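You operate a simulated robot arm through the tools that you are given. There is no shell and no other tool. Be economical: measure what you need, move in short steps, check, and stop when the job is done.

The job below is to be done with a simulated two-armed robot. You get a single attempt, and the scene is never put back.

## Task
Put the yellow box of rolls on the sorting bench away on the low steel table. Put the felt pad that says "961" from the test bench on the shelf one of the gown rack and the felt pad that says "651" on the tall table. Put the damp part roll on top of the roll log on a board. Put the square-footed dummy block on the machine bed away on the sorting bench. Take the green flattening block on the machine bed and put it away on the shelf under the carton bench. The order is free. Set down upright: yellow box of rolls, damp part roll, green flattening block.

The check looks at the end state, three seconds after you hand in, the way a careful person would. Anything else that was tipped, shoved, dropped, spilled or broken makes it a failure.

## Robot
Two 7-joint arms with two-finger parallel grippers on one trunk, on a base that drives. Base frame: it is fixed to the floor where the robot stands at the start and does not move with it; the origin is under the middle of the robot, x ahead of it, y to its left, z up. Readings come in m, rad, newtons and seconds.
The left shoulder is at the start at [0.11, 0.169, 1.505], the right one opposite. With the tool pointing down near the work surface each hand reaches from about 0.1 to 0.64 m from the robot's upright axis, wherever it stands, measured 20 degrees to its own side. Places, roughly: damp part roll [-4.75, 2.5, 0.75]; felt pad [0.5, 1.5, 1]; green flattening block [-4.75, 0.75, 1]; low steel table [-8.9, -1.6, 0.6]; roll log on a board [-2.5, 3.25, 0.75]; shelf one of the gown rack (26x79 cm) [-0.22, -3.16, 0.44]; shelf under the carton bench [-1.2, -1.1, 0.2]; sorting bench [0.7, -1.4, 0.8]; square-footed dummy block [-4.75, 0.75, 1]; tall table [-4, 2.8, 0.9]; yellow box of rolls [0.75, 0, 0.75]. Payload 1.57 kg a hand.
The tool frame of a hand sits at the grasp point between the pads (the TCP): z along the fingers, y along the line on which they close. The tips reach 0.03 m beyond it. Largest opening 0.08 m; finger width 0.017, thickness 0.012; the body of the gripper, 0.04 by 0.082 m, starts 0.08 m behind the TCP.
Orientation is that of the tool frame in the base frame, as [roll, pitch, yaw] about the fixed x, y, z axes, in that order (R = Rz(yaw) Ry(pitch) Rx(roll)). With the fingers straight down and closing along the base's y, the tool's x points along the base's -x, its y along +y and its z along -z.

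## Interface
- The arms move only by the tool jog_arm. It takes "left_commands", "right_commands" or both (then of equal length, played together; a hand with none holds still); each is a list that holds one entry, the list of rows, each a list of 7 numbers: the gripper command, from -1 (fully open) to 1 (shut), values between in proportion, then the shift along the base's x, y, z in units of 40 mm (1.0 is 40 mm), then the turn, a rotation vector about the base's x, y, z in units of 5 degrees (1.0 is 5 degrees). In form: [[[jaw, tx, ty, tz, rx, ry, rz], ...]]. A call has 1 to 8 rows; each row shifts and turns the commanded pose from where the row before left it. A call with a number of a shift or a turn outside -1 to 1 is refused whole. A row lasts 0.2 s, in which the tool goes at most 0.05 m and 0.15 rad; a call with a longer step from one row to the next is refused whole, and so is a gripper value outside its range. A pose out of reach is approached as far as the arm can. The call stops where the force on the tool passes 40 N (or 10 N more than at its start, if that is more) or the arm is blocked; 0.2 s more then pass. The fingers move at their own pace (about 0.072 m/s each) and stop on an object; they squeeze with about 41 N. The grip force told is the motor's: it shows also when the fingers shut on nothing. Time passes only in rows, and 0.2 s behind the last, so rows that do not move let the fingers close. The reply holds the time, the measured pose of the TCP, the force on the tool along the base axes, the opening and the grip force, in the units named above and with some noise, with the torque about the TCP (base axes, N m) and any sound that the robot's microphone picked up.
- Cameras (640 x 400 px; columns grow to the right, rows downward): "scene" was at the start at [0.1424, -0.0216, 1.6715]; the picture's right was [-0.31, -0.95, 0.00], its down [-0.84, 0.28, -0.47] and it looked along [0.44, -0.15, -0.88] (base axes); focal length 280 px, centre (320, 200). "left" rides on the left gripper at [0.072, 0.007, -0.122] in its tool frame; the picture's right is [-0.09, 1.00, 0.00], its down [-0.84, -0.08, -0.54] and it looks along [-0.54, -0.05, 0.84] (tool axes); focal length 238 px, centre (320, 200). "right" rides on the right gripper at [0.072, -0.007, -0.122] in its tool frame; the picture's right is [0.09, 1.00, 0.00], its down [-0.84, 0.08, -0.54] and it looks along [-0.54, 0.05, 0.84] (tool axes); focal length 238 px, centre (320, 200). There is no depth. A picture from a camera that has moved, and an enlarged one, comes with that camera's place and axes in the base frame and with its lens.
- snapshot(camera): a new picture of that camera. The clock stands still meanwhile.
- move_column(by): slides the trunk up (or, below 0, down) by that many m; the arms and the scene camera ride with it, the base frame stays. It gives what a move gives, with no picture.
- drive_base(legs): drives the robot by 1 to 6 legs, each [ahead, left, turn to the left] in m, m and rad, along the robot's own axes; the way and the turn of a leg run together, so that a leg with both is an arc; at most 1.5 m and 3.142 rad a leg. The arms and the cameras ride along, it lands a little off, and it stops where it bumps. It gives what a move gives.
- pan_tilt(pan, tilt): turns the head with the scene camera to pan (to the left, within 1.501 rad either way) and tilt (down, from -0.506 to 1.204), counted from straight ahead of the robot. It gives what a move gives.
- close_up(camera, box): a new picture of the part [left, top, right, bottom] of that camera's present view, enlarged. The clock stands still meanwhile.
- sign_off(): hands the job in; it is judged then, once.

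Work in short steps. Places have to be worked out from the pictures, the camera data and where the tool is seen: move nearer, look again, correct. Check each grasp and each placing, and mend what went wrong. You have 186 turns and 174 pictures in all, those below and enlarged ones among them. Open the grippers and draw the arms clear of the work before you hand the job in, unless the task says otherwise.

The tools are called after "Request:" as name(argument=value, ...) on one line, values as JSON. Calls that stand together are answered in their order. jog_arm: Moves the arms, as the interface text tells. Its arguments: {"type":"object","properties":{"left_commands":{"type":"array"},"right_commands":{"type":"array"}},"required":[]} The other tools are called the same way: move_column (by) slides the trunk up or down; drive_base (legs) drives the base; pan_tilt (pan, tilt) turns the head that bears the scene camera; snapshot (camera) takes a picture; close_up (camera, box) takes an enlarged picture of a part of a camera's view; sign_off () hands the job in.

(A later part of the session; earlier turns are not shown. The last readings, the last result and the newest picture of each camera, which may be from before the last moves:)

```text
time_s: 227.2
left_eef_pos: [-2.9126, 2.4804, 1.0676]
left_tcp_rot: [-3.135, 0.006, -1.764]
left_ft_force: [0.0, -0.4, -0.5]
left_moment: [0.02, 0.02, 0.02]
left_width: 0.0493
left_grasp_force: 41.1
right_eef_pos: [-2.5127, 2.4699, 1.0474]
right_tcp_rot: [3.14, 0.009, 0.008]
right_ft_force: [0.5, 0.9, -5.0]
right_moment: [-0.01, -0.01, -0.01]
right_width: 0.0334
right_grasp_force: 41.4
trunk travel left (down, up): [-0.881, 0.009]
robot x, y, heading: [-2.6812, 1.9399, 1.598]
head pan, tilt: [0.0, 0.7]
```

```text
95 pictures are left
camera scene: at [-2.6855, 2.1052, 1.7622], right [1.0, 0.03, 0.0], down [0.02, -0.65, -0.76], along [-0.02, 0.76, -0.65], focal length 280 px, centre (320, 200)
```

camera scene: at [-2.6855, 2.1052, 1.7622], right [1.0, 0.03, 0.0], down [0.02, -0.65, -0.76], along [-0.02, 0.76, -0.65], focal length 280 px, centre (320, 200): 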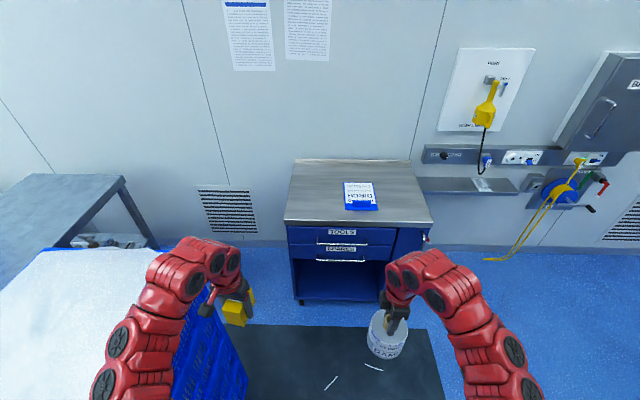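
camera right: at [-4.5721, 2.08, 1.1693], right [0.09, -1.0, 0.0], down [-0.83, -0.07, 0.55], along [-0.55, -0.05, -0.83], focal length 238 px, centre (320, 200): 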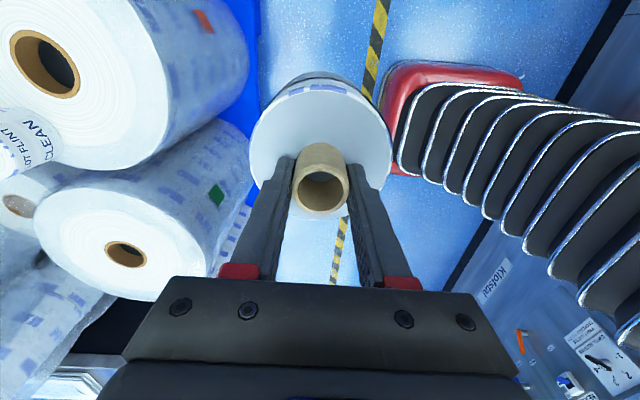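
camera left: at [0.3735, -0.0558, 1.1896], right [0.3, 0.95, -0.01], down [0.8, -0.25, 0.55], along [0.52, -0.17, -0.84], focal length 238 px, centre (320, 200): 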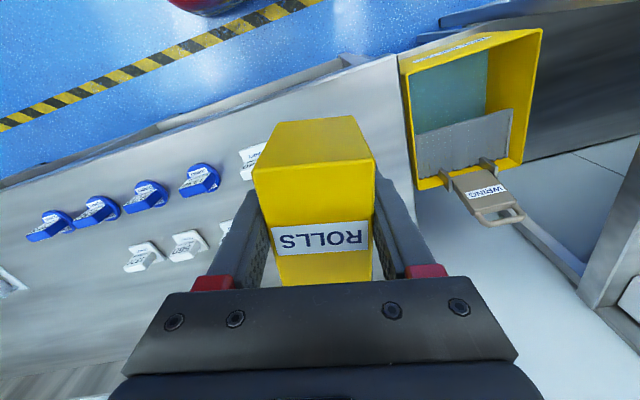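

The cart and clipboard "BIRCH..." are ahead; roll target on the sheet ≈(-2.51,3.245). I drive up with slight right shift.

Request:
close_up(camera="scene", box=[320, 165, 400, 225])

Request:
drive_base(legs=[[0.72, -0.05, -0.025]])

Request:
snapshot(camera="right")

Request:
snapshot(camera="scene")

```text
6.67 times, centred on (360, 195) of scene
camera zoom: at [-2.6855, 2.1052, 1.7622], right [1.0, 0.03, 0.0], down [0.02, -0.65, -0.76], along [-0.02, 0.76, -0.65], focal length 1870 px, centre (53, 233)
```

zoom: 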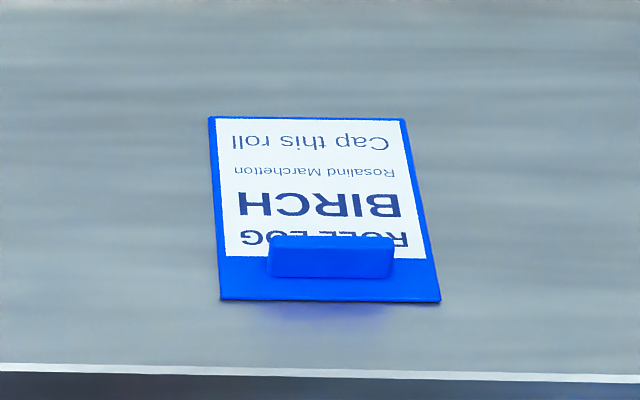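

```text
time_s: 231.1
left_eef_pos: [-2.8538, 3.21, 1.0686]
left_tcp_rot: [-3.133, 0.005, -1.798]
left_ft_force: [0.6, -0.2, -1.6]
left_moment: [-0.01, -0.04, 0.0]
left_width: 0.0494
left_grasp_force: 41.1
right_eef_pos: [-2.4549, 3.1873, 1.0476]
right_tcp_rot: [-3.141, 0.012, -0.023]
right_ft_force: [-0.8, -0.3, -4.3]
right_moment: [0.04, 0.02, 0.0]
right_width: 0.0331
right_grasp_force: 40.7
trunk travel left (down, up): [-0.881, 0.009]
robot x, y, heading: [-2.6403, 2.6667, 1.568]
head pan, tilt: [0.0, 0.7]
```

```text
93 pictures are left
camera right: at [-2.38, 3.1916, 1.17], right [0.07, -1.0, 0.0], down [-0.83, -0.06, 0.55], along [-0.55, -0.04, -0.83], focal length 238 px, centre (320, 200)
```

right: 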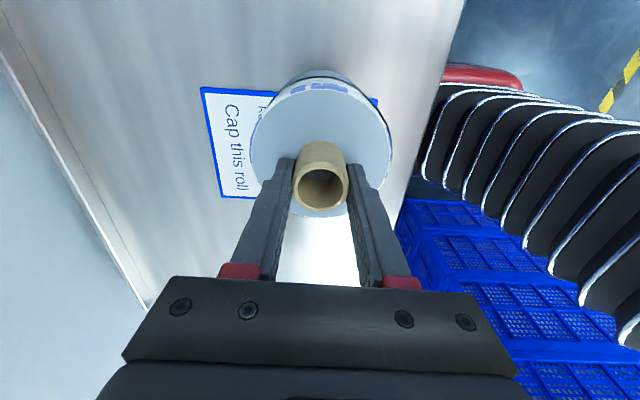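

```text
92 pictures are left
camera scene: at [-2.6383, 2.8273, 1.7625], right [1.0, 0.0, 0.0], down [0.0, -0.64, -0.76], along [0.0, 0.76, -0.64], focal length 280 px, centre (320, 200)
```

scene: 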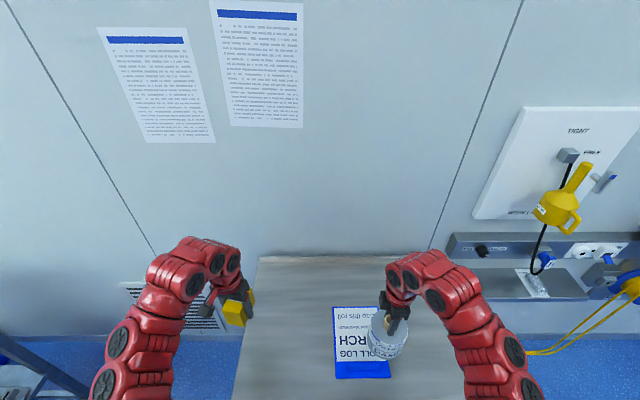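

Board spans x∈[-2.60,-2.435], free sheet y≈3.17–3.33. I center the roll at (-2.517,3.26), hovering first.

Request:
jog_arm(right_commands=[[[1, -0.5, 0.6, 0, 0, 0, 0], [1, -0.5, 0.6, 0, 0, 0, 0], [1, -0.55, 0.62, -0.4, 0, 0, 0], [1, 0, 0, -0.3, 0, 0, 0], [1, 0, 0, 0, 0, 0, 0]]])

Request:
snapshot(camera="right")

Request:
pan_tilt(pan=-0.25, tilt=0.95)

Request:
snapshot(camera="scene")

```text
time_s: 232.3
left_eef_pos: [-2.853, 3.2097, 1.0677]
left_tcp_rot: [-3.133, 0.007, -1.799]
left_ft_force: [0.1, -0.5, -1.8]
left_moment: [0.0, -0.01, 0.01]
left_width: 0.0495
left_grasp_force: 41.2
right_eef_pos: [-2.5144, 3.2575, 1.0185]
right_tcp_rot: [-3.141, 0.008, -0.022]
right_ft_force: [0.2, 0.2, -4.9]
right_moment: [-0.02, 0.02, 0.01]
right_width: 0.0331
right_grasp_force: 40.9
trunk travel left (down, up): [-0.881, 0.009]
robot x, y, heading: [-2.6392, 2.6623, 1.567]
head pan, tilt: [0.0, 0.7]
```

```text
91 pictures are left
camera right: at [-2.4405, 3.2635, 1.1419], right [0.07, -1.0, 0.0], down [-0.83, -0.06, 0.55], along [-0.55, -0.04, -0.84], focal length 238 px, centre (320, 200)
```

right: 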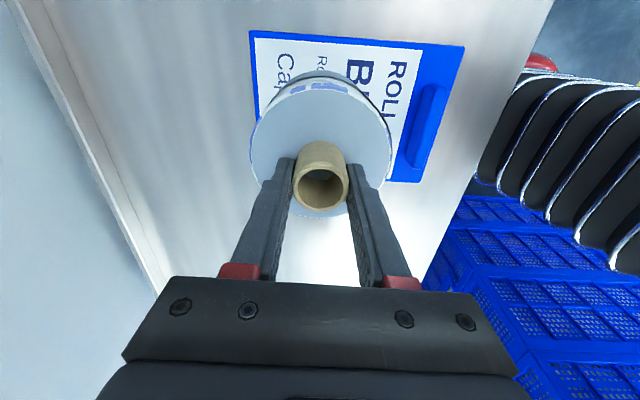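

```text
time_s: 233.1
left_eef_pos: [-2.8541, 3.2109, 1.0682]
left_tcp_rot: [-3.133, 0.005, -1.797]
left_ft_force: [0.2, 0.7, -0.9]
left_moment: [-0.02, 0.02, 0.0]
left_width: 0.0495
left_grasp_force: 40.7
right_eef_pos: [-2.5142, 3.2592, 1.0202]
right_tcp_rot: [3.141, 0.01, -0.022]
right_ft_force: [-1.0, 0.7, -5.0]
right_moment: [-0.04, -0.01, 0.02]
right_width: 0.033
right_grasp_force: 41.0
trunk travel left (down, up): [-0.881, 0.009]
robot x, y, heading: [-2.6439, 2.663, 1.568]
head pan, tilt: [-0.25, 0.949]
```

```text
90 pictures are left
camera scene: at [-2.6207, 2.8138, 1.7426], right [0.97, -0.25, 0.0], down [-0.2, -0.79, -0.58], along [0.15, 0.56, -0.81], focal length 280 px, centre (320, 200)
```

scene: 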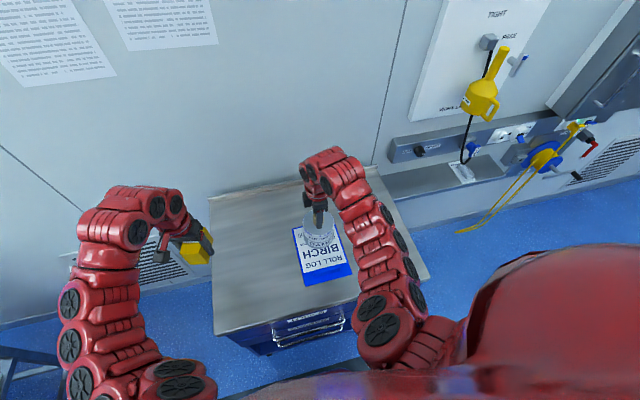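

Centered over the sheet, clear of the clip. I descend gently to contact.

Request:
jog_arm(right_commands=[[[1, 0, -0.1, -0.4, 0, 0, 0], [1, 0, 0, -0.2, 0, 0, 0], [1, 0, 0, -0.2, 0, 0, 0], [1, 0, 0, 0, 0, 0, 0]]])

```text
time_s: 234.1
left_eef_pos: [-2.8539, 3.2095, 1.068]
left_tcp_rot: [-3.131, 0.007, -1.798]
left_ft_force: [-0.1, -1.0, -1.1]
left_moment: [-0.02, 0.01, -0.03]
left_width: 0.0494
left_grasp_force: 41.2
right_eef_pos: [-2.5153, 3.2567, 0.9875]
right_tcp_rot: [-3.141, 0.013, -0.023]
right_ft_force: [0.1, 0.2, -5.0]
right_moment: [0.04, 0.02, 0.01]
right_width: 0.033
right_grasp_force: 41.3
trunk travel left (down, up): [-0.881, 0.009]
robot x, y, heading: [-2.6424, 2.6641, 1.572]
head pan, tilt: [-0.25, 0.949]
```

No contact yet; continue in small steps.

Request:
jog_arm(right_commands=[[[1, 0, 0, -0.15, 0, 0, 0], [1, 0, 0, -0.15, 0, 0, 0], [1, 0, 0, 0, 0, 0, 0]]])

Request:
close_up(camera="scene", box=[270, 180, 370, 300])

```text
time_s: 234.9
left_eef_pos: [-2.8536, 3.2091, 1.0682]
left_tcp_rot: [-3.133, 0.006, -1.797]
left_ft_force: [-0.5, 0.1, 0.6]
left_moment: [-0.05, 0.0, 0.0]
left_width: 0.0495
left_grasp_force: 41.1
right_eef_pos: [-2.5143, 3.255, 0.9787]
right_tcp_rot: [-3.14, 0.011, -0.022]
right_ft_force: [0.2, -0.6, 11.1]
right_moment: [-0.68, -0.24, 0.01]
right_width: 0.0332
right_grasp_force: 40.7
trunk travel left (down, up): [-0.881, 0.009]
robot x, y, heading: [-2.6404, 2.664, 1.567]
head pan, tilt: [-0.25, 0.949]
```

```text
3.33 times, centred on (320, 240) of scene
camera zoom: at [-2.6209, 2.8118, 1.7431], right [0.97, -0.25, 0.0], down [-0.2, -0.79, -0.58], along [0.15, 0.56, -0.81], focal length 935 px, centre (320, 67)
```

zoom: 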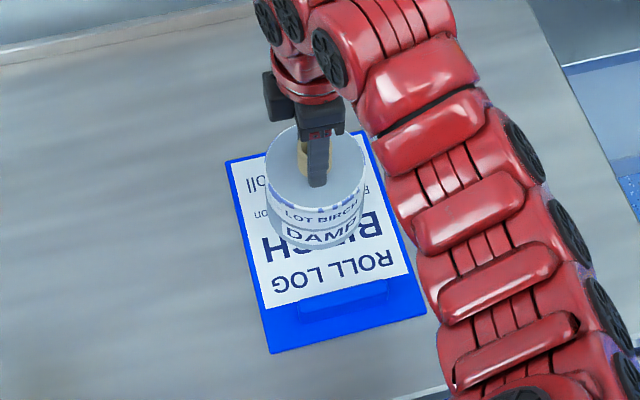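

Contact, well on the sheet. I open and rise.

Request:
jog_arm(right_commands=[[[0.4, 0, 0, 0, 0, 0, 0], [0, 0, 0, 0, 0, 0, 0], [-1, 0, 0, 0, 0, 0, 0], [-1, 0, 0, 0, 0, 0, 0], [-1, 0, 0, 0.6, 0, 0, 0], [-1, 0, 0, 1, 0, 0, 0], [-1, 0, 0, 0.6, 0, 0, 0]]])

Request:
snapshot(camera="right")

```text
time_s: 236.5
left_eef_pos: [-2.8534, 3.2099, 1.0687]
left_tcp_rot: [-3.133, 0.005, -1.798]
left_ft_force: [-0.7, -0.1, -0.1]
left_moment: [0.0, 0.01, -0.03]
left_width: 0.0494
left_grasp_force: 40.8
right_eef_pos: [-2.5166, 3.2543, 1.0652]
right_tcp_rot: [-3.14, 0.01, -0.021]
right_ft_force: [0.2, -0.2, 0.6]
right_moment: [-0.02, -0.01, -0.02]
right_width: 0.0802
right_grasp_force: 0.0
trunk travel left (down, up): [-0.881, 0.009]
robot x, y, heading: [-2.6416, 2.6671, 1.568]
head pan, tilt: [-0.25, 0.949]
```

```text
88 pictures are left
camera right: at [-2.4426, 3.2587, 1.1864], right [0.07, -1.0, 0.0], down [-0.83, -0.06, 0.55], along [-0.55, -0.04, -0.83], focal length 238 px, centre (320, 200)
```

right: 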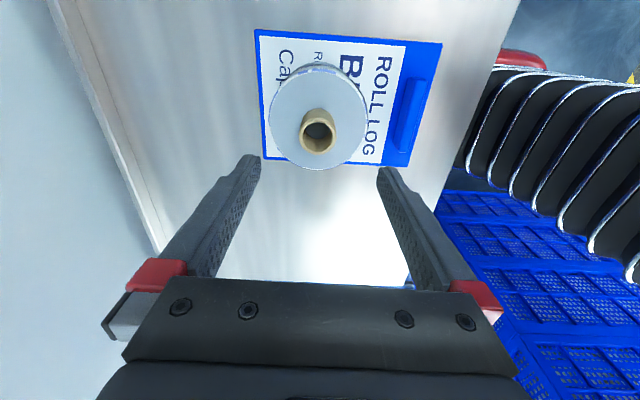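

Damp roll stands on the log. I back out, turn west and drive along the machine to look at its bed.

Request:
drive_base(legs=[[-1.14, 0, 0], [0, 0, 1.571], [1.4, 0, 0], [0.6, 0, 0]])

Request:
pan_tilt(pan=1.3, tilt=0.6)

Request:
snapshot(camera="scene")

```text
time_s: 244.7
left_eef_pos: [-3.2195, 1.6731, 1.0703]
left_tcp_rot: [-3.135, 0.006, -0.862]
left_ft_force: [-0.3, 0.5, -0.4]
left_moment: [0.0, 0.02, 0.01]
left_width: 0.0493
left_grasp_force: 40.8
right_eef_pos: [-3.048, 1.9794, 1.0624]
right_tcp_rot: [3.136, -0.009, 0.89]
right_ft_force: [7.9, 0.4, -1.2]
right_moment: [-0.06, 0.27, -0.25]
right_width: 0.0743
right_grasp_force: 0.0
trunk travel left (down, up): [-0.881, 0.009]
robot x, y, heading: [-2.6536, 1.523, 2.504]
head pan, tilt: [-0.25, 0.949]
stopped in leg 2: the force on the tool passed its limit at 60 N (the readings are from after the stop); the commanded pose is now the measured one
```

```text
time_s: 246.3
left_eef_pos: [-3.22, 1.6753, 1.0701]
left_tcp_rot: [-3.133, 0.005, -0.86]
left_ft_force: [0.6, 0.7, -0.7]
left_moment: [0.03, 0.02, -0.01]
left_width: 0.0495
left_grasp_force: 41.0
right_eef_pos: [-3.0484, 1.9806, 1.0639]
right_tcp_rot: [3.136, -0.007, 0.892]
right_ft_force: [11.9, 0.6, -6.8]
right_moment: [-0.18, 0.12, -0.33]
right_width: 0.0723
right_grasp_force: 0.1
trunk travel left (down, up): [-0.881, 0.009]
robot x, y, heading: [-2.6558, 1.5238, 2.503]
head pan, tilt: [1.3, 0.6]
```

```text
87 pictures are left
camera scene: at [-2.7851, 1.5151, 1.7712], right [-0.61, 0.79, 0.0], down [0.45, 0.35, -0.83], along [-0.65, -0.51, -0.56], focal length 280 px, centre (320, 200)
```

scene: 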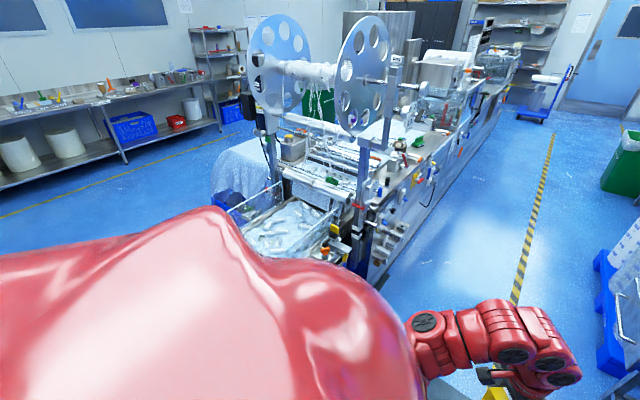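

The right hand brushed the blue stack's corner. I look at it before backing the turn off.

Request:
snapshot(camera="right")

Request:
drive_base(legs=[[0, 0, -0.12]])

Request:
pan_tilt(pan=-0.3, tilt=0.75)

Request:
snapshot(camera="scene")

```text
86 pictures are left
camera right: at [-3.0092, 2.0399, 1.1864], right [0.83, -0.55, 0.01], down [-0.47, -0.7, 0.54], along [-0.29, -0.45, -0.84], focal length 238 px, centre (320, 200)
```

right: 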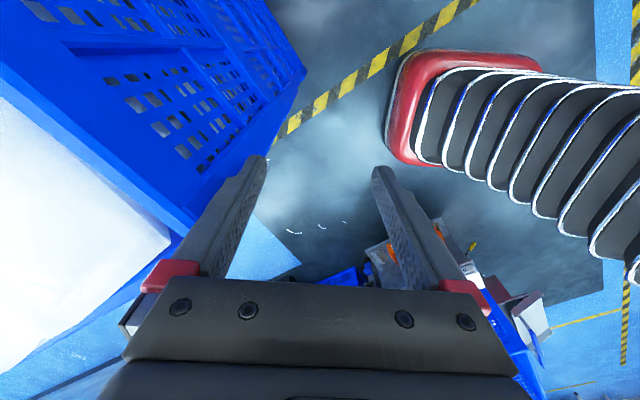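

```text
time_s: 247.3
left_eef_pos: [-3.1993, 1.74, 1.0677]
left_tcp_rot: [-3.132, 0.005, -0.979]
left_ft_force: [-0.3, -0.2, -0.9]
left_moment: [-0.03, -0.04, -0.01]
left_width: 0.0495
left_grasp_force: 40.9
right_eef_pos: [-2.9942, 2.0221, 1.0636]
right_tcp_rot: [3.135, -0.009, 0.774]
right_ft_force: [-1.3, -0.5, 0.4]
right_moment: [-0.01, -0.02, -0.02]
right_width: 0.08
right_grasp_force: 0.0
trunk travel left (down, up): [-0.881, 0.009]
robot x, y, heading: [-2.6535, 1.5227, 2.387]
head pan, tilt: [1.3, 0.6]
```

```text
time_s: 249.0
left_eef_pos: [-3.1997, 1.741, 1.0681]
left_tcp_rot: [-3.135, 0.006, -0.98]
left_ft_force: [0.3, 0.0, -0.1]
left_moment: [-0.01, 0.02, 0.0]
left_width: 0.0492
left_grasp_force: 40.8
right_eef_pos: [-2.9925, 2.0219, 1.0634]
right_tcp_rot: [3.137, -0.008, 0.772]
right_ft_force: [0.2, -0.2, 0.8]
right_moment: [-0.02, 0.01, -0.02]
right_width: 0.08
right_grasp_force: 0.0
trunk travel left (down, up): [-0.881, 0.009]
robot x, y, heading: [-2.6531, 1.521, 2.386]
head pan, tilt: [-0.3, 0.75]
```

```text
85 pictures are left
camera scene: at [-2.7523, 1.6476, 1.7582], right [0.87, 0.49, 0.0], down [0.34, -0.59, -0.73], along [-0.36, 0.64, -0.68], focal length 280 px, centre (320, 200)
```

scene: 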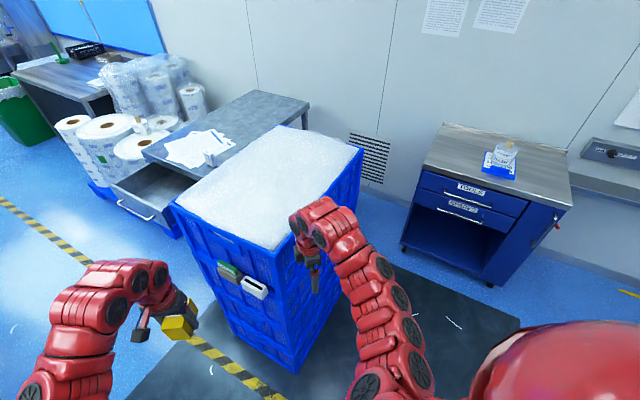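

No visible harm: the stack stands square. I retract the right hand toward the robot, then finish the turn.

Request:
jog_arm(right_commands=[[[-1, 0.72, -0.69, 0, 0, 0, 0], [-1, 0.72, -0.69, 0, 0, 0, 0], [-1, 0.72, -0.69, 0, 0, 0, 0], [-1, 0.72, -0.69, 0, 0, 0, 0], [-1, 0, 0, 0, 0, 0, 0]]])

Request:
drive_base(legs=[[0, 0, 0.75]])

Request:
drive_base(legs=[[1.4, 0, 0], [0.65, 0, 0]])

Request:
pan_tilt(pan=1.2, tilt=0.7)

Request:
snapshot(camera="scene")

```text
time_s: 250.2
left_eef_pos: [-3.1991, 1.74, 1.0675]
left_tcp_rot: [-3.133, 0.004, -0.979]
left_ft_force: [0.5, -0.2, -0.7]
left_moment: [0.0, 0.0, -0.01]
left_width: 0.0497
left_grasp_force: 40.9
right_eef_pos: [-2.8781, 1.9092, 1.065]
right_tcp_rot: [3.134, -0.007, 0.773]
right_ft_force: [-0.8, 0.2, -0.3]
right_moment: [0.0, 0.0, -0.02]
right_width: 0.0799
right_grasp_force: 0.1
trunk travel left (down, up): [-0.881, 0.009]
robot x, y, heading: [-2.6576, 1.5251, 2.382]
head pan, tilt: [-0.3, 0.75]
```

```text
time_s: 252.6
left_eef_pos: [-3.2014, 1.3114, 1.0695]
left_tcp_rot: [-3.135, 0.005, -0.233]
left_ft_force: [0.9, -1.1, -1.2]
left_moment: [-0.01, -0.01, -0.01]
left_width: 0.0496
left_grasp_force: 41.0
right_eef_pos: [-3.0824, 1.6538, 1.0656]
right_tcp_rot: [3.137, -0.008, 1.521]
right_ft_force: [-0.7, 0.9, -0.2]
right_moment: [0.01, 0.01, 0.0]
right_width: 0.0801
right_grasp_force: 0.0
trunk travel left (down, up): [-0.881, 0.009]
robot x, y, heading: [-2.6539, 1.5231, 3.129]
head pan, tilt: [-0.3, 0.75]
```

```text
time_s: 262.7
left_eef_pos: [-5.2458, 1.3611, 1.0696]
left_tcp_rot: [-3.135, 0.006, -0.259]
left_ft_force: [-1.3, 0.3, -0.5]
left_moment: [0.02, 0.01, 0.01]
left_width: 0.0495
left_grasp_force: 41.2
right_eef_pos: [-5.1165, 1.699, 1.0664]
right_tcp_rot: [3.136, -0.007, 1.495]
right_ft_force: [0.1, 1.0, -1.0]
right_moment: [-0.01, 0.02, 0.01]
right_width: 0.0802
right_grasp_force: 0.1
trunk travel left (down, up): [-0.881, 0.009]
robot x, y, heading: [-4.6928, 1.5552, 3.103]
head pan, tilt: [-0.3, 0.75]
```

```text
time_s: 264.3
left_eef_pos: [-5.2449, 1.3615, 1.0684]
left_tcp_rot: [-3.135, 0.005, -0.258]
left_ft_force: [1.1, 0.2, -0.7]
left_moment: [-0.02, 0.02, 0.01]
left_width: 0.0496
left_grasp_force: 41.0
right_eef_pos: [-5.1166, 1.6996, 1.0658]
right_tcp_rot: [3.136, -0.007, 1.494]
right_ft_force: [0.1, 0.0, -0.8]
right_moment: [-0.02, -0.01, -0.04]
right_width: 0.0798
right_grasp_force: 0.0
trunk travel left (down, up): [-0.881, 0.009]
robot x, y, heading: [-4.6927, 1.5535, 3.104]
head pan, tilt: [1.201, 0.7]
```

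```text
84 pictures are left
camera scene: at [-4.8052, 1.4793, 1.7625], right [-0.92, 0.4, 0.0], down [0.26, 0.59, -0.76], along [-0.3, -0.7, -0.64], focal length 280 px, centre (320, 200)
```

scene: 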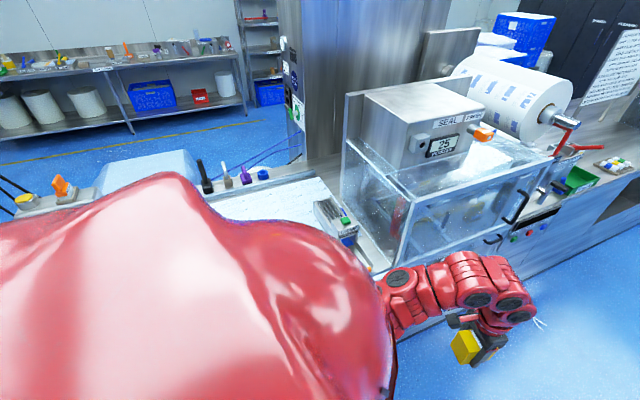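

The machine side is at y≈1.03. I shift north for clearance, then turn to face the machine (south).

Request:
drive_base(legs=[[0, -0.27, 0.038], [0, 0, 1.571]])

Request:
pan_tilt(pan=0, tilt=0.75)

Request:
snapshot(camera="scene")

Request:
snapshot(camera="left")

```text
time_s: 270.0
left_eef_pos: [-4.4704, 1.281, 1.068]
left_tcp_rot: [-3.134, 0.005, 1.355]
left_ft_force: [1.0, -0.6, -0.4]
left_moment: [-0.02, 0.01, 0.02]
left_width: 0.0496
left_grasp_force: 41.0
right_eef_pos: [-4.8135, 1.3943, 1.0645]
right_tcp_rot: [3.136, -0.006, 3.107]
right_ft_force: [-0.2, 0.8, -0.2]
right_moment: [0.04, 0.02, 0.01]
right_width: 0.08
right_grasp_force: 0.1
trunk travel left (down, up): [-0.881, 0.009]
robot x, y, heading: [-4.6867, 1.8255, -1.568]
head pan, tilt: [1.201, 0.7]
```

```text
time_s: 271.4
left_eef_pos: [-4.4688, 1.2807, 1.0687]
left_tcp_rot: [-3.135, 0.007, 1.353]
left_ft_force: [-0.4, -0.3, -0.3]
left_moment: [0.03, 0.01, 0.0]
left_width: 0.0496
left_grasp_force: 40.9
right_eef_pos: [-4.8133, 1.395, 1.0642]
right_tcp_rot: [3.137, -0.006, 3.106]
right_ft_force: [0.4, 0.9, 0.1]
right_moment: [0.0, -0.02, 0.01]
right_width: 0.0798
right_grasp_force: 0.1
trunk travel left (down, up): [-0.881, 0.009]
robot x, y, heading: [-4.6851, 1.8232, -1.565]
head pan, tilt: [0.0, 0.75]
```

```text
83 pictures are left
camera scene: at [-4.685, 1.6605, 1.7582], right [-1.0, -0.01, 0.0], down [0.0, 0.68, -0.73], along [0.0, -0.73, -0.68], focal length 280 px, centre (320, 200)
```

scene: 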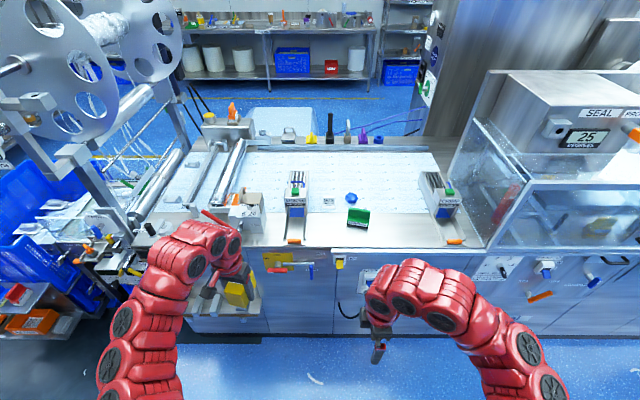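

```text
82 pictures are left
camera left: at [-4.4466, 1.3506, 1.1906], right [0.95, -0.3, -0.01], down [-0.25, -0.8, 0.55], along [-0.17, -0.52, -0.84], focal length 238 px, centre (320, 200)
```

left: 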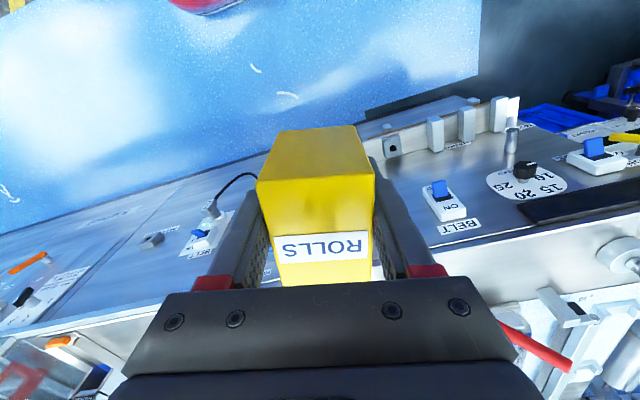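

I zoom on the machine bed.

Request:
close_up(camera="scene", box=[240, 140, 480, 260])

Request:
close_up(camera="scene", box=[320, 180, 400, 240])

```text
2.67 times, centred on (360, 200) of scene
camera zoom: at [-4.685, 1.6605, 1.7582], right [-1.0, -0.01, 0.0], down [0.0, 0.68, -0.73], along [0.0, -0.73, -0.68], focal length 748 px, centre (213, 200)
```

zoom: 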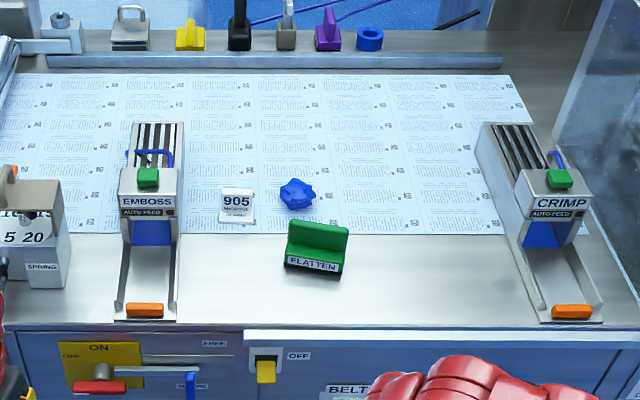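

```text
6.67 times, centred on (360, 210) of scene
camera zoom: at [-4.685, 1.6605, 1.7582], right [-1.0, -0.01, 0.0], down [0.0, 0.68, -0.73], along [0.0, -0.73, -0.68], focal length 1870 px, centre (53, 133)
```

zoom: 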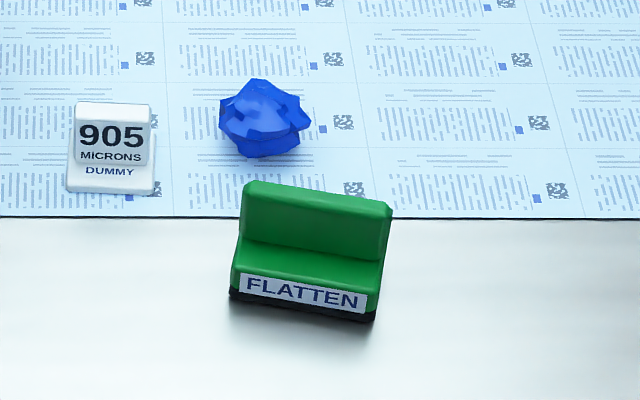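

The green FLATTEN block and the 905 dummy are clear on the bed. Carrying the box over the bed is risky, so I place the box first: turn back west and look down the aisle.

Request:
drive_base(legs=[[0, 0, -1.573], [0.3, 0.2, 0]])

Request:
pan_tilt(pan=0.1, tilt=0.4)

Request:
snapshot(camera="scene")

```text
time_s: 277.6
left_eef_pos: [-5.5268, 1.3904, 1.0685]
left_tcp_rot: [-3.135, 0.008, -0.197]
left_ft_force: [0.3, 0.3, -1.0]
left_moment: [0.02, 0.03, 0.03]
left_width: 0.0493
left_grasp_force: 40.6
right_eef_pos: [-5.4179, 1.7363, 1.0654]
right_tcp_rot: [3.137, -0.008, 1.557]
right_ft_force: [0.0, 0.7, 0.4]
right_moment: [0.0, 0.02, 0.01]
right_width: 0.0799
right_grasp_force: 0.0
trunk travel left (down, up): [-0.881, 0.009]
robot x, y, heading: [-4.9842, 1.6163, -3.121]
head pan, tilt: [0.0, 0.75]
```

```text
time_s: 278.4
left_eef_pos: [-5.5274, 1.3891, 1.0683]
left_tcp_rot: [-3.134, 0.004, -0.197]
left_ft_force: [0.2, -0.1, -1.2]
left_moment: [0.0, -0.01, 0.0]
left_width: 0.0493
left_grasp_force: 40.4
right_eef_pos: [-5.4193, 1.7359, 1.0662]
right_tcp_rot: [3.136, -0.006, 1.556]
right_ft_force: [-0.4, -0.3, 0.3]
right_moment: [0.01, 0.01, -0.02]
right_width: 0.08
right_grasp_force: 0.0
trunk travel left (down, up): [-0.881, 0.009]
robot x, y, heading: [-4.9833, 1.62, -3.117]
head pan, tilt: [0.099, 0.4]
```

```text
79 pictures are left
camera scene: at [-5.1579, 1.6036, 1.7892], right [-0.12, 0.99, 0.0], down [0.39, 0.05, -0.92], along [-0.91, -0.11, -0.39], focal length 280 px, centre (320, 200)
```

scene: 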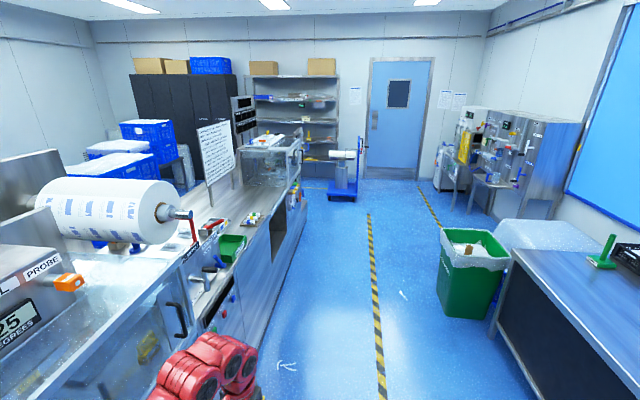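

I zoom at the far end to see whether one can pass around the machine there.

Request:
close_up(camera="scene", box=[80, 60, 400, 240])

```text
2.00 times, centred on (240, 150) of scene
camera zoom: at [-5.1579, 1.6036, 1.7892], right [-0.12, 0.99, 0.0], down [0.39, 0.05, -0.92], along [-0.91, -0.11, -0.39], focal length 561 px, centre (480, 300)
```

zoom: 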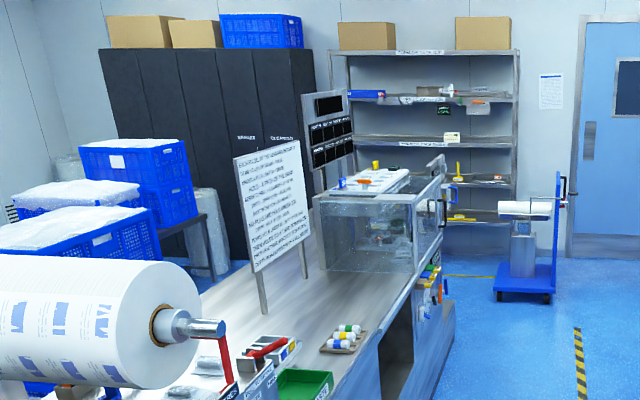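

The far end is cramped by a trolley, so I go round the east end and take the wide south corridor.

Request:
drive_base(legs=[[0, 0.1, -0.025], [-1.5, 0, 0], [-1.5, 0, 0]])

Request:
drive_base(legs=[[0, 1.35, 0], [0, 1.35, 0]])

Request:
pan_tilt(pan=0, tilt=0.35)

Request:
snapshot(camera="scene")

```text
time_s: 293.7
left_eef_pos: [-2.5007, 1.3092, 1.0695]
left_tcp_rot: [-3.135, 0.006, -0.222]
left_ft_force: [0.7, -0.2, -0.7]
left_moment: [-0.02, 0.0, 0.01]
left_width: 0.0492
left_grasp_force: 40.9
right_eef_pos: [-2.3828, 1.6525, 1.065]
right_tcp_rot: [3.135, -0.008, 1.528]
right_ft_force: [-0.1, -0.5, -0.3]
right_moment: [0.01, 0.01, 0.0]
right_width: 0.0803
right_grasp_force: 0.2
trunk travel left (down, up): [-0.881, 0.009]
robot x, y, heading: [-1.9527, 1.5229, 3.138]
head pan, tilt: [0.099, 0.4]
```

```text
time_s: 307.0
left_eef_pos: [-2.4462, -1.4509, 1.0682]
left_tcp_rot: [-3.135, 0.006, -0.188]
left_ft_force: [0.2, -0.6, -1.7]
left_moment: [0.0, -0.03, 0.01]
left_width: 0.0494
left_grasp_force: 41.3
right_eef_pos: [-2.3425, -1.1048, 1.0649]
right_tcp_rot: [3.137, -0.005, 1.564]
right_ft_force: [0.9, 0.1, 0.2]
right_moment: [0.02, 0.01, 0.0]
right_width: 0.0802
right_grasp_force: 0.0
trunk travel left (down, up): [-0.881, 0.009]
robot x, y, heading: [-1.9074, -1.2179, -3.108]
head pan, tilt: [0.099, 0.4]
```

```text
time_s: 307.7
left_eef_pos: [-2.4475, -1.451, 1.0691]
left_tcp_rot: [-3.134, 0.006, -0.19]
left_ft_force: [0.3, 0.0, -0.3]
left_moment: [0.01, -0.02, 0.0]
left_width: 0.0494
left_grasp_force: 40.4
right_eef_pos: [-2.3419, -1.103, 1.0664]
right_tcp_rot: [3.135, -0.006, 1.564]
right_ft_force: [0.1, -0.3, 0.5]
right_moment: [-0.04, 0.02, -0.03]
right_width: 0.0799
right_grasp_force: 0.1
trunk travel left (down, up): [-0.881, 0.009]
robot x, y, heading: [-1.9068, -1.2174, -3.11]
head pan, tilt: [0.0, 0.351]
```

```text
77 pictures are left
camera scene: at [-2.0806, -1.2253, 1.7938], right [-0.03, 1.0, 0.0], down [0.34, 0.01, -0.94], along [-0.94, -0.03, -0.34], focal length 280 px, centre (320, 200)
```

scene: 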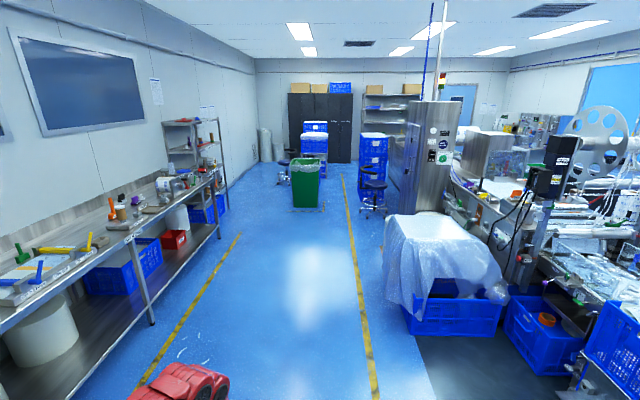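

Clear corridor; a green bin and stools stand near x≈-6.6, with blue crates on a low table behind. I drive 3.2 m and look again.

Request:
drive_base(legs=[[0, 0, -0.03], [1.5, 0, 0], [1.5, 0, 0], [0.3, 0, 0]])

Request:
snapshot(camera="scene")

```text
time_s: 324.2
left_eef_pos: [-5.758, -1.3909, 1.0692]
left_tcp_rot: [-3.135, 0.006, -0.23]
left_ft_force: [0.6, -0.2, -0.3]
left_moment: [-0.02, -0.03, -0.01]
left_width: 0.0492
left_grasp_force: 41.0
right_eef_pos: [-5.6384, -1.0482, 1.0672]
right_tcp_rot: [3.138, -0.007, 1.522]
right_ft_force: [0.6, -0.6, -0.6]
right_moment: [-0.02, 0.01, -0.01]
right_width: 0.08
right_grasp_force: 0.1
trunk travel left (down, up): [-0.881, 0.009]
robot x, y, heading: [-5.2083, -1.1807, 3.131]
head pan, tilt: [0.0, 0.351]
```

```text
76 pictures are left
camera scene: at [-5.3814, -1.181, 1.7941], right [0.01, 1.0, 0.0], down [0.34, 0.0, -0.94], along [-0.94, 0.01, -0.34], focal length 280 px, centre (320, 200)
```

scene: 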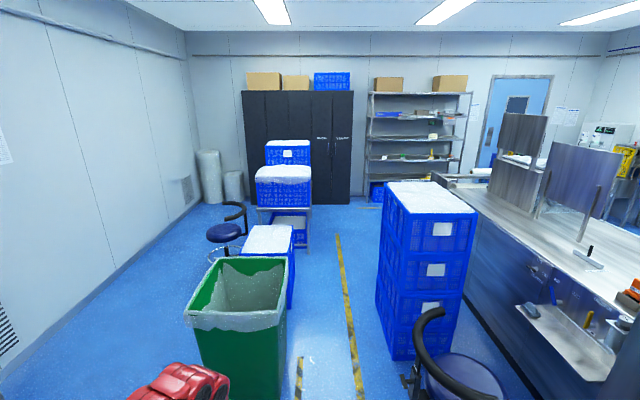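

I zoom on the low steel table.

Request:
close_up(camera="scene", box=[200, 130, 360, 270])

```text
2.86 times, centred on (280, 200) of scene
camera zoom: at [-5.3814, -1.181, 1.7941], right [0.01, 1.0, 0.0], down [0.34, 0.0, -0.94], along [-0.94, 0.01, -0.34], focal length 802 px, centre (434, 200)
```

zoom: 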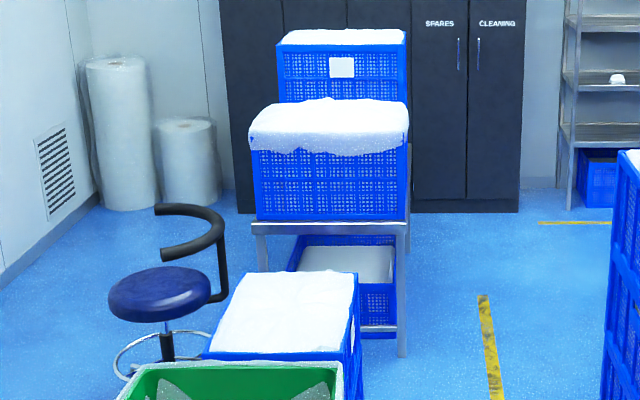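

Table spans about x∈[-9.4,-8.4], y∈[-1.88,-1.25], with crates on it. The lane at y≈-1.06 between bin and stool/stack is ~0.65 m, robot base ~0.45 m wide. I go in carefully.

Request:
drive_base(legs=[[0, -0.12, 0.01], [0.8, 0, 0]])

Request:
pan_tilt(pan=0, tilt=0.7)

Request:
snapshot(camera="scene")

```text
time_s: 329.3
left_eef_pos: [-6.5491, -1.2778, 1.0698]
left_tcp_rot: [-3.135, 0.007, -0.22]
left_ft_force: [-0.1, -0.3, -0.1]
left_moment: [-0.02, -0.01, -0.02]
left_width: 0.0497
left_grasp_force: 41.4
right_eef_pos: [-6.4338, -0.9341, 1.0661]
right_tcp_rot: [3.136, -0.008, 1.531]
right_ft_force: [0.0, -0.5, -0.3]
right_moment: [-0.02, 0.03, -0.02]
right_width: 0.0801
right_grasp_force: 0.2
trunk travel left (down, up): [-0.881, 0.009]
robot x, y, heading: [-6.0025, -1.0642, -3.146]
head pan, tilt: [0.0, 0.351]
```

```text
time_s: 330.1
left_eef_pos: [-6.5504, -1.2794, 1.0679]
left_tcp_rot: [-3.135, 0.006, -0.219]
left_ft_force: [-0.5, -0.8, -1.4]
left_moment: [-0.02, -0.01, 0.01]
left_width: 0.0493
left_grasp_force: 41.4
right_eef_pos: [-6.4349, -0.934, 1.0658]
right_tcp_rot: [3.137, -0.007, 1.532]
right_ft_force: [-0.2, 0.0, 0.9]
right_moment: [0.02, -0.03, 0.01]
right_width: 0.0802
right_grasp_force: 0.0
trunk travel left (down, up): [-0.881, 0.009]
robot x, y, heading: [-6.006, -1.061, -3.137]
head pan, tilt: [0.0, 0.7]
```

```text
74 pictures are left
camera scene: at [-6.1686, -1.0634, 1.7625], right [0.0, 1.0, 0.0], down [0.64, 0.0, -0.77], along [-0.77, 0.0, -0.64], focal length 280 px, centre (320, 200)
```

scene: 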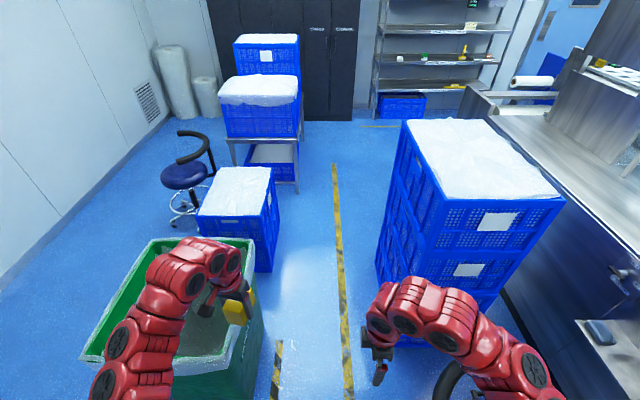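

Lane edges: bin -1.37, stack/stool -0.67. I proceed 1.5 m centered at y≈-1.03, then look at the table.

Request:
drive_base(legs=[[1.45, -0.035, 0]])

Request:
pan_tilt(pan=0.35, tilt=0.7)

Request:
snapshot(camera="scene")

```text
time_s: 337.2
left_eef_pos: [-7.9756, -1.2958, 1.0684]
left_tcp_rot: [-3.135, 0.006, -0.179]
left_ft_force: [0.2, 0.0, -0.1]
left_moment: [-0.03, -0.01, 0.0]
left_width: 0.0493
left_grasp_force: 41.3
right_eef_pos: [-7.8739, -0.9476, 1.0649]
right_tcp_rot: [3.136, -0.006, 1.574]
right_ft_force: [-0.5, 0.1, 0.0]
right_moment: [-0.02, 0.0, 0.0]
right_width: 0.0798
right_grasp_force: 0.1
trunk travel left (down, up): [-0.881, 0.009]
robot x, y, heading: [-7.4383, -1.0584, -3.101]
head pan, tilt: [0.0, 0.7]
```

```text
time_s: 338.1
left_eef_pos: [-7.976, -1.2968, 1.0688]
left_tcp_rot: [-3.134, 0.004, -0.18]
left_ft_force: [-0.3, -0.1, -0.2]
left_moment: [-0.02, -0.02, -0.01]
left_width: 0.0494
left_grasp_force: 41.2
right_eef_pos: [-7.8742, -0.9488, 1.0656]
right_tcp_rot: [3.136, -0.006, 1.575]
right_ft_force: [0.6, 0.2, -0.1]
right_moment: [0.02, -0.01, 0.01]
right_width: 0.0802
right_grasp_force: 0.0
trunk travel left (down, up): [-0.881, 0.009]
robot x, y, heading: [-7.4429, -1.057, -3.105]
head pan, tilt: [0.351, 0.7]
```

```text
73 pictures are left
camera scene: at [-7.5972, -1.0955, 1.7624], right [-0.38, 0.92, 0.0], down [0.6, 0.25, -0.76], along [-0.71, -0.29, -0.64], focal length 280 px, centre (320, 200)
```

scene: 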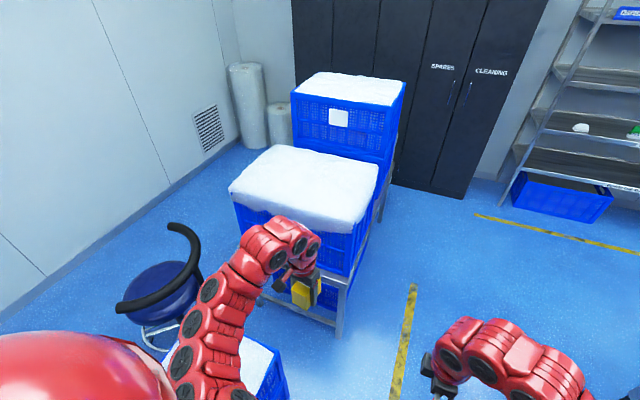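

I pass the stack, then move to stand north of the table and turn to face it.

Request:
drive_base(legs=[[0.5, 0, -0.036], [0.65, -0.4, 0], [0, 0, 1.571]])

Request:
pan_tilt(pan=0, tilt=0.75)

Request:
snapshot(camera="scene")

```text
time_s: 348.7
left_eef_pos: [-8.3961, -1.2002, 1.0679]
left_tcp_rot: [-3.134, 0.005, 1.347]
left_ft_force: [-0.6, -0.4, -0.4]
left_moment: [0.0, -0.04, -0.02]
left_width: 0.0494
left_grasp_force: 40.8
right_eef_pos: [-8.7397, -1.0848, 1.0648]
right_tcp_rot: [3.136, -0.006, 3.102]
right_ft_force: [-0.4, 0.3, 0.0]
right_moment: [0.03, 0.02, -0.02]
right_width: 0.08
right_grasp_force: 0.2
trunk travel left (down, up): [-0.881, 0.009]
robot x, y, heading: [-8.6108, -0.6578, -1.573]
head pan, tilt: [0.351, 0.7]
```

```text
time_s: 349.5
left_eef_pos: [-8.3962, -1.201, 1.0692]
left_tcp_rot: [-3.136, 0.004, 1.347]
left_ft_force: [-0.2, -0.1, -0.7]
left_moment: [0.04, 0.0, 0.0]
left_width: 0.0495
left_grasp_force: 41.2
right_eef_pos: [-8.739, -1.0843, 1.066]
right_tcp_rot: [3.136, -0.006, 3.101]
right_ft_force: [-0.8, 0.0, -0.3]
right_moment: [0.02, -0.01, -0.03]
right_width: 0.0801
right_grasp_force: 0.0
trunk travel left (down, up): [-0.881, 0.009]
robot x, y, heading: [-8.6092, -0.6534, -1.571]
head pan, tilt: [0.0, 0.75]
```

```text
72 pictures are left
camera scene: at [-8.6094, -0.82, 1.7582], right [-1.0, 0.0, 0.0], down [0.0, 0.68, -0.73], along [0.0, -0.73, -0.68], focal length 280 px, centre (320, 200)
```

scene: 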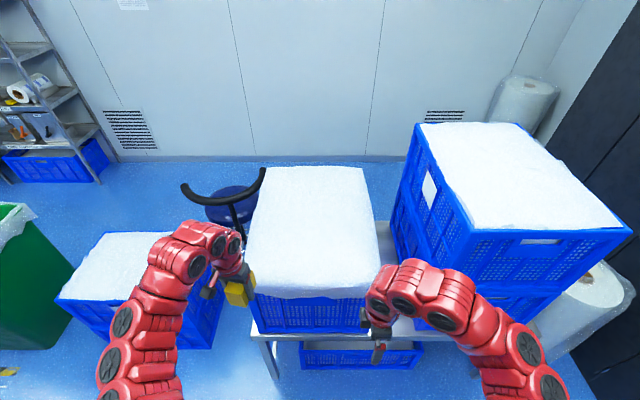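

There's free table surface between the two crates. I look with the right camera.

Request:
snapshot(camera="right")

Request:
close_up(camera="scene", box=[340, 180, 480, 380])

```text
71 pictures are left
camera right: at [-8.8096, -1.0901, 1.1881], right [-0.05, 1.0, 0.01], down [0.84, 0.04, 0.54], along [0.54, 0.03, -0.84], focal length 238 px, centre (320, 200)
```

right: 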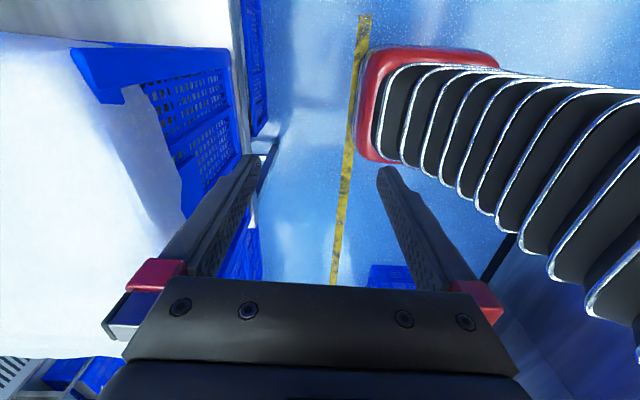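

```text
2.00 times, centred on (410, 280) of scene
camera zoom: at [-8.6094, -0.82, 1.7582], right [-1.0, 0.0, 0.0], down [0.0, 0.68, -0.73], along [0.0, -0.73, -0.68], focal length 561 px, centre (140, 40)
```

zoom: 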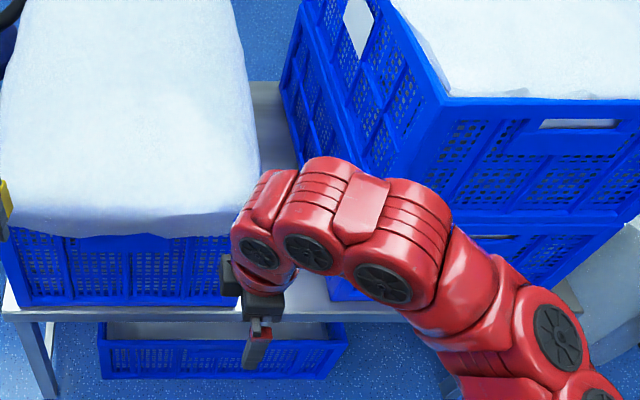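

Gap on the table: x∈[-8.995,-8.80], front y≈-1.28. I align the box yaw, shift the robot right so the left hand faces the gap, and check.

Request:
jog_arm(left_commands=[[[1, 0, 0, 0, 0, 0, 0.9], [1, 0, 0, 0, 0, 0, 0.9], [1, 0, 0, 0, 0, 0, 0.8]]])

Request:
drive_base(legs=[[0, -0.49, 0]])

Request:
move_column(by=-0.15)

Request:
snapshot(camera="left")

Request:
snapshot(camera="scene")

```text
time_s: 350.3
left_eef_pos: [-8.395, -1.2013, 1.0693]
left_tcp_rot: [-3.134, 0.005, 1.576]
left_ft_force: [-0.3, 0.3, 0.2]
left_moment: [-0.01, 0.03, -0.03]
left_width: 0.0493
left_grasp_force: 41.0
right_eef_pos: [-8.7386, -1.0847, 1.0658]
right_tcp_rot: [3.136, -0.009, 3.1]
right_ft_force: [-0.3, 0.6, -1.1]
right_moment: [0.03, -0.06, -0.03]
right_width: 0.0803
right_grasp_force: 0.0
trunk travel left (down, up): [-0.881, 0.009]
robot x, y, heading: [-8.6124, -0.6556, -1.568]
head pan, tilt: [0.0, 0.75]
```

```text
time_s: 353.2
left_eef_pos: [-8.8827, -1.1998, 1.0694]
left_tcp_rot: [-3.133, 0.005, 1.579]
left_ft_force: [0.5, 0.4, -0.3]
left_moment: [0.03, 0.02, -0.01]
left_width: 0.0492
left_grasp_force: 41.2
right_eef_pos: [-9.2261, -1.0853, 1.0653]
right_tcp_rot: [3.136, -0.008, 3.104]
right_ft_force: [-1.2, -0.6, 0.3]
right_moment: [-0.01, 0.01, -0.03]
right_width: 0.0799
right_grasp_force: 0.2
trunk travel left (down, up): [-0.881, 0.009]
robot x, y, heading: [-9.0982, -0.6577, -1.565]
head pan, tilt: [0.0, 0.75]
```

```text
time_s: 355.0
left_eef_pos: [-8.8841, -1.2014, 0.9191]
left_tcp_rot: [-3.133, 0.005, 1.577]
left_ft_force: [0.3, 0.5, -0.1]
left_moment: [0.01, 0.01, -0.03]
left_width: 0.0495
left_grasp_force: 40.8
right_eef_pos: [-9.228, -1.0857, 0.9153]
right_tcp_rot: [3.137, -0.008, 3.105]
right_ft_force: [-0.8, -0.8, -0.2]
right_moment: [0.03, -0.02, 0.0]
right_width: 0.0799
right_grasp_force: 0.0
trunk travel left (down, up): [-0.731, 0.159]
robot x, y, heading: [-9.1036, -0.6583, -1.571]
head pan, tilt: [0.0, 0.75]
```

```text
69 pictures are left
camera left: at [-8.8777, -1.1275, 1.0412], right [1.0, -0.09, -0.01], down [-0.07, -0.83, 0.55], along [-0.05, -0.55, -0.84], focal length 238 px, centre (320, 200)
```

left: 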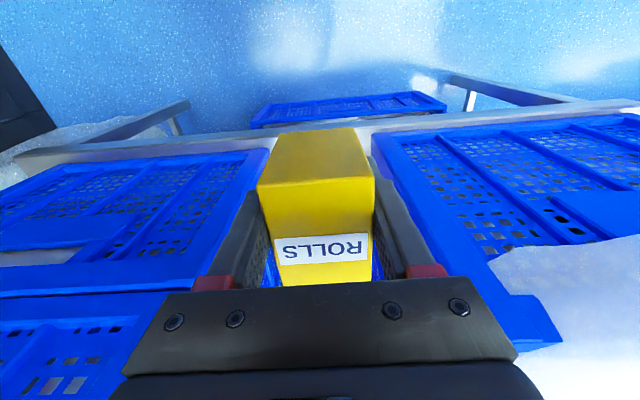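

```text
68 pictures are left
camera scene: at [-9.0993, -0.8202, 1.6083], right [-1.0, 0.0, 0.0], down [0.0, 0.68, -0.73], along [0.0, -0.73, -0.68], focal length 280 px, centre (320, 200)
```

scene: 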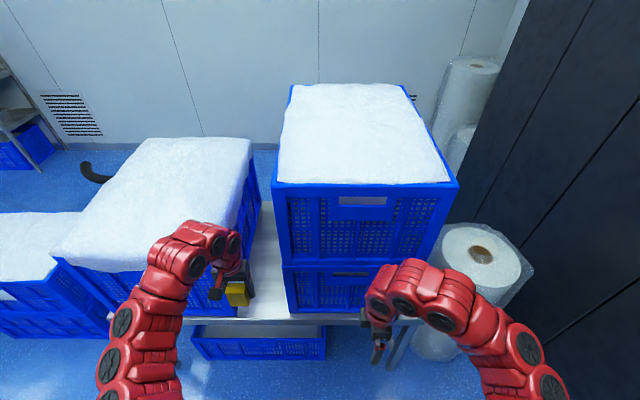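

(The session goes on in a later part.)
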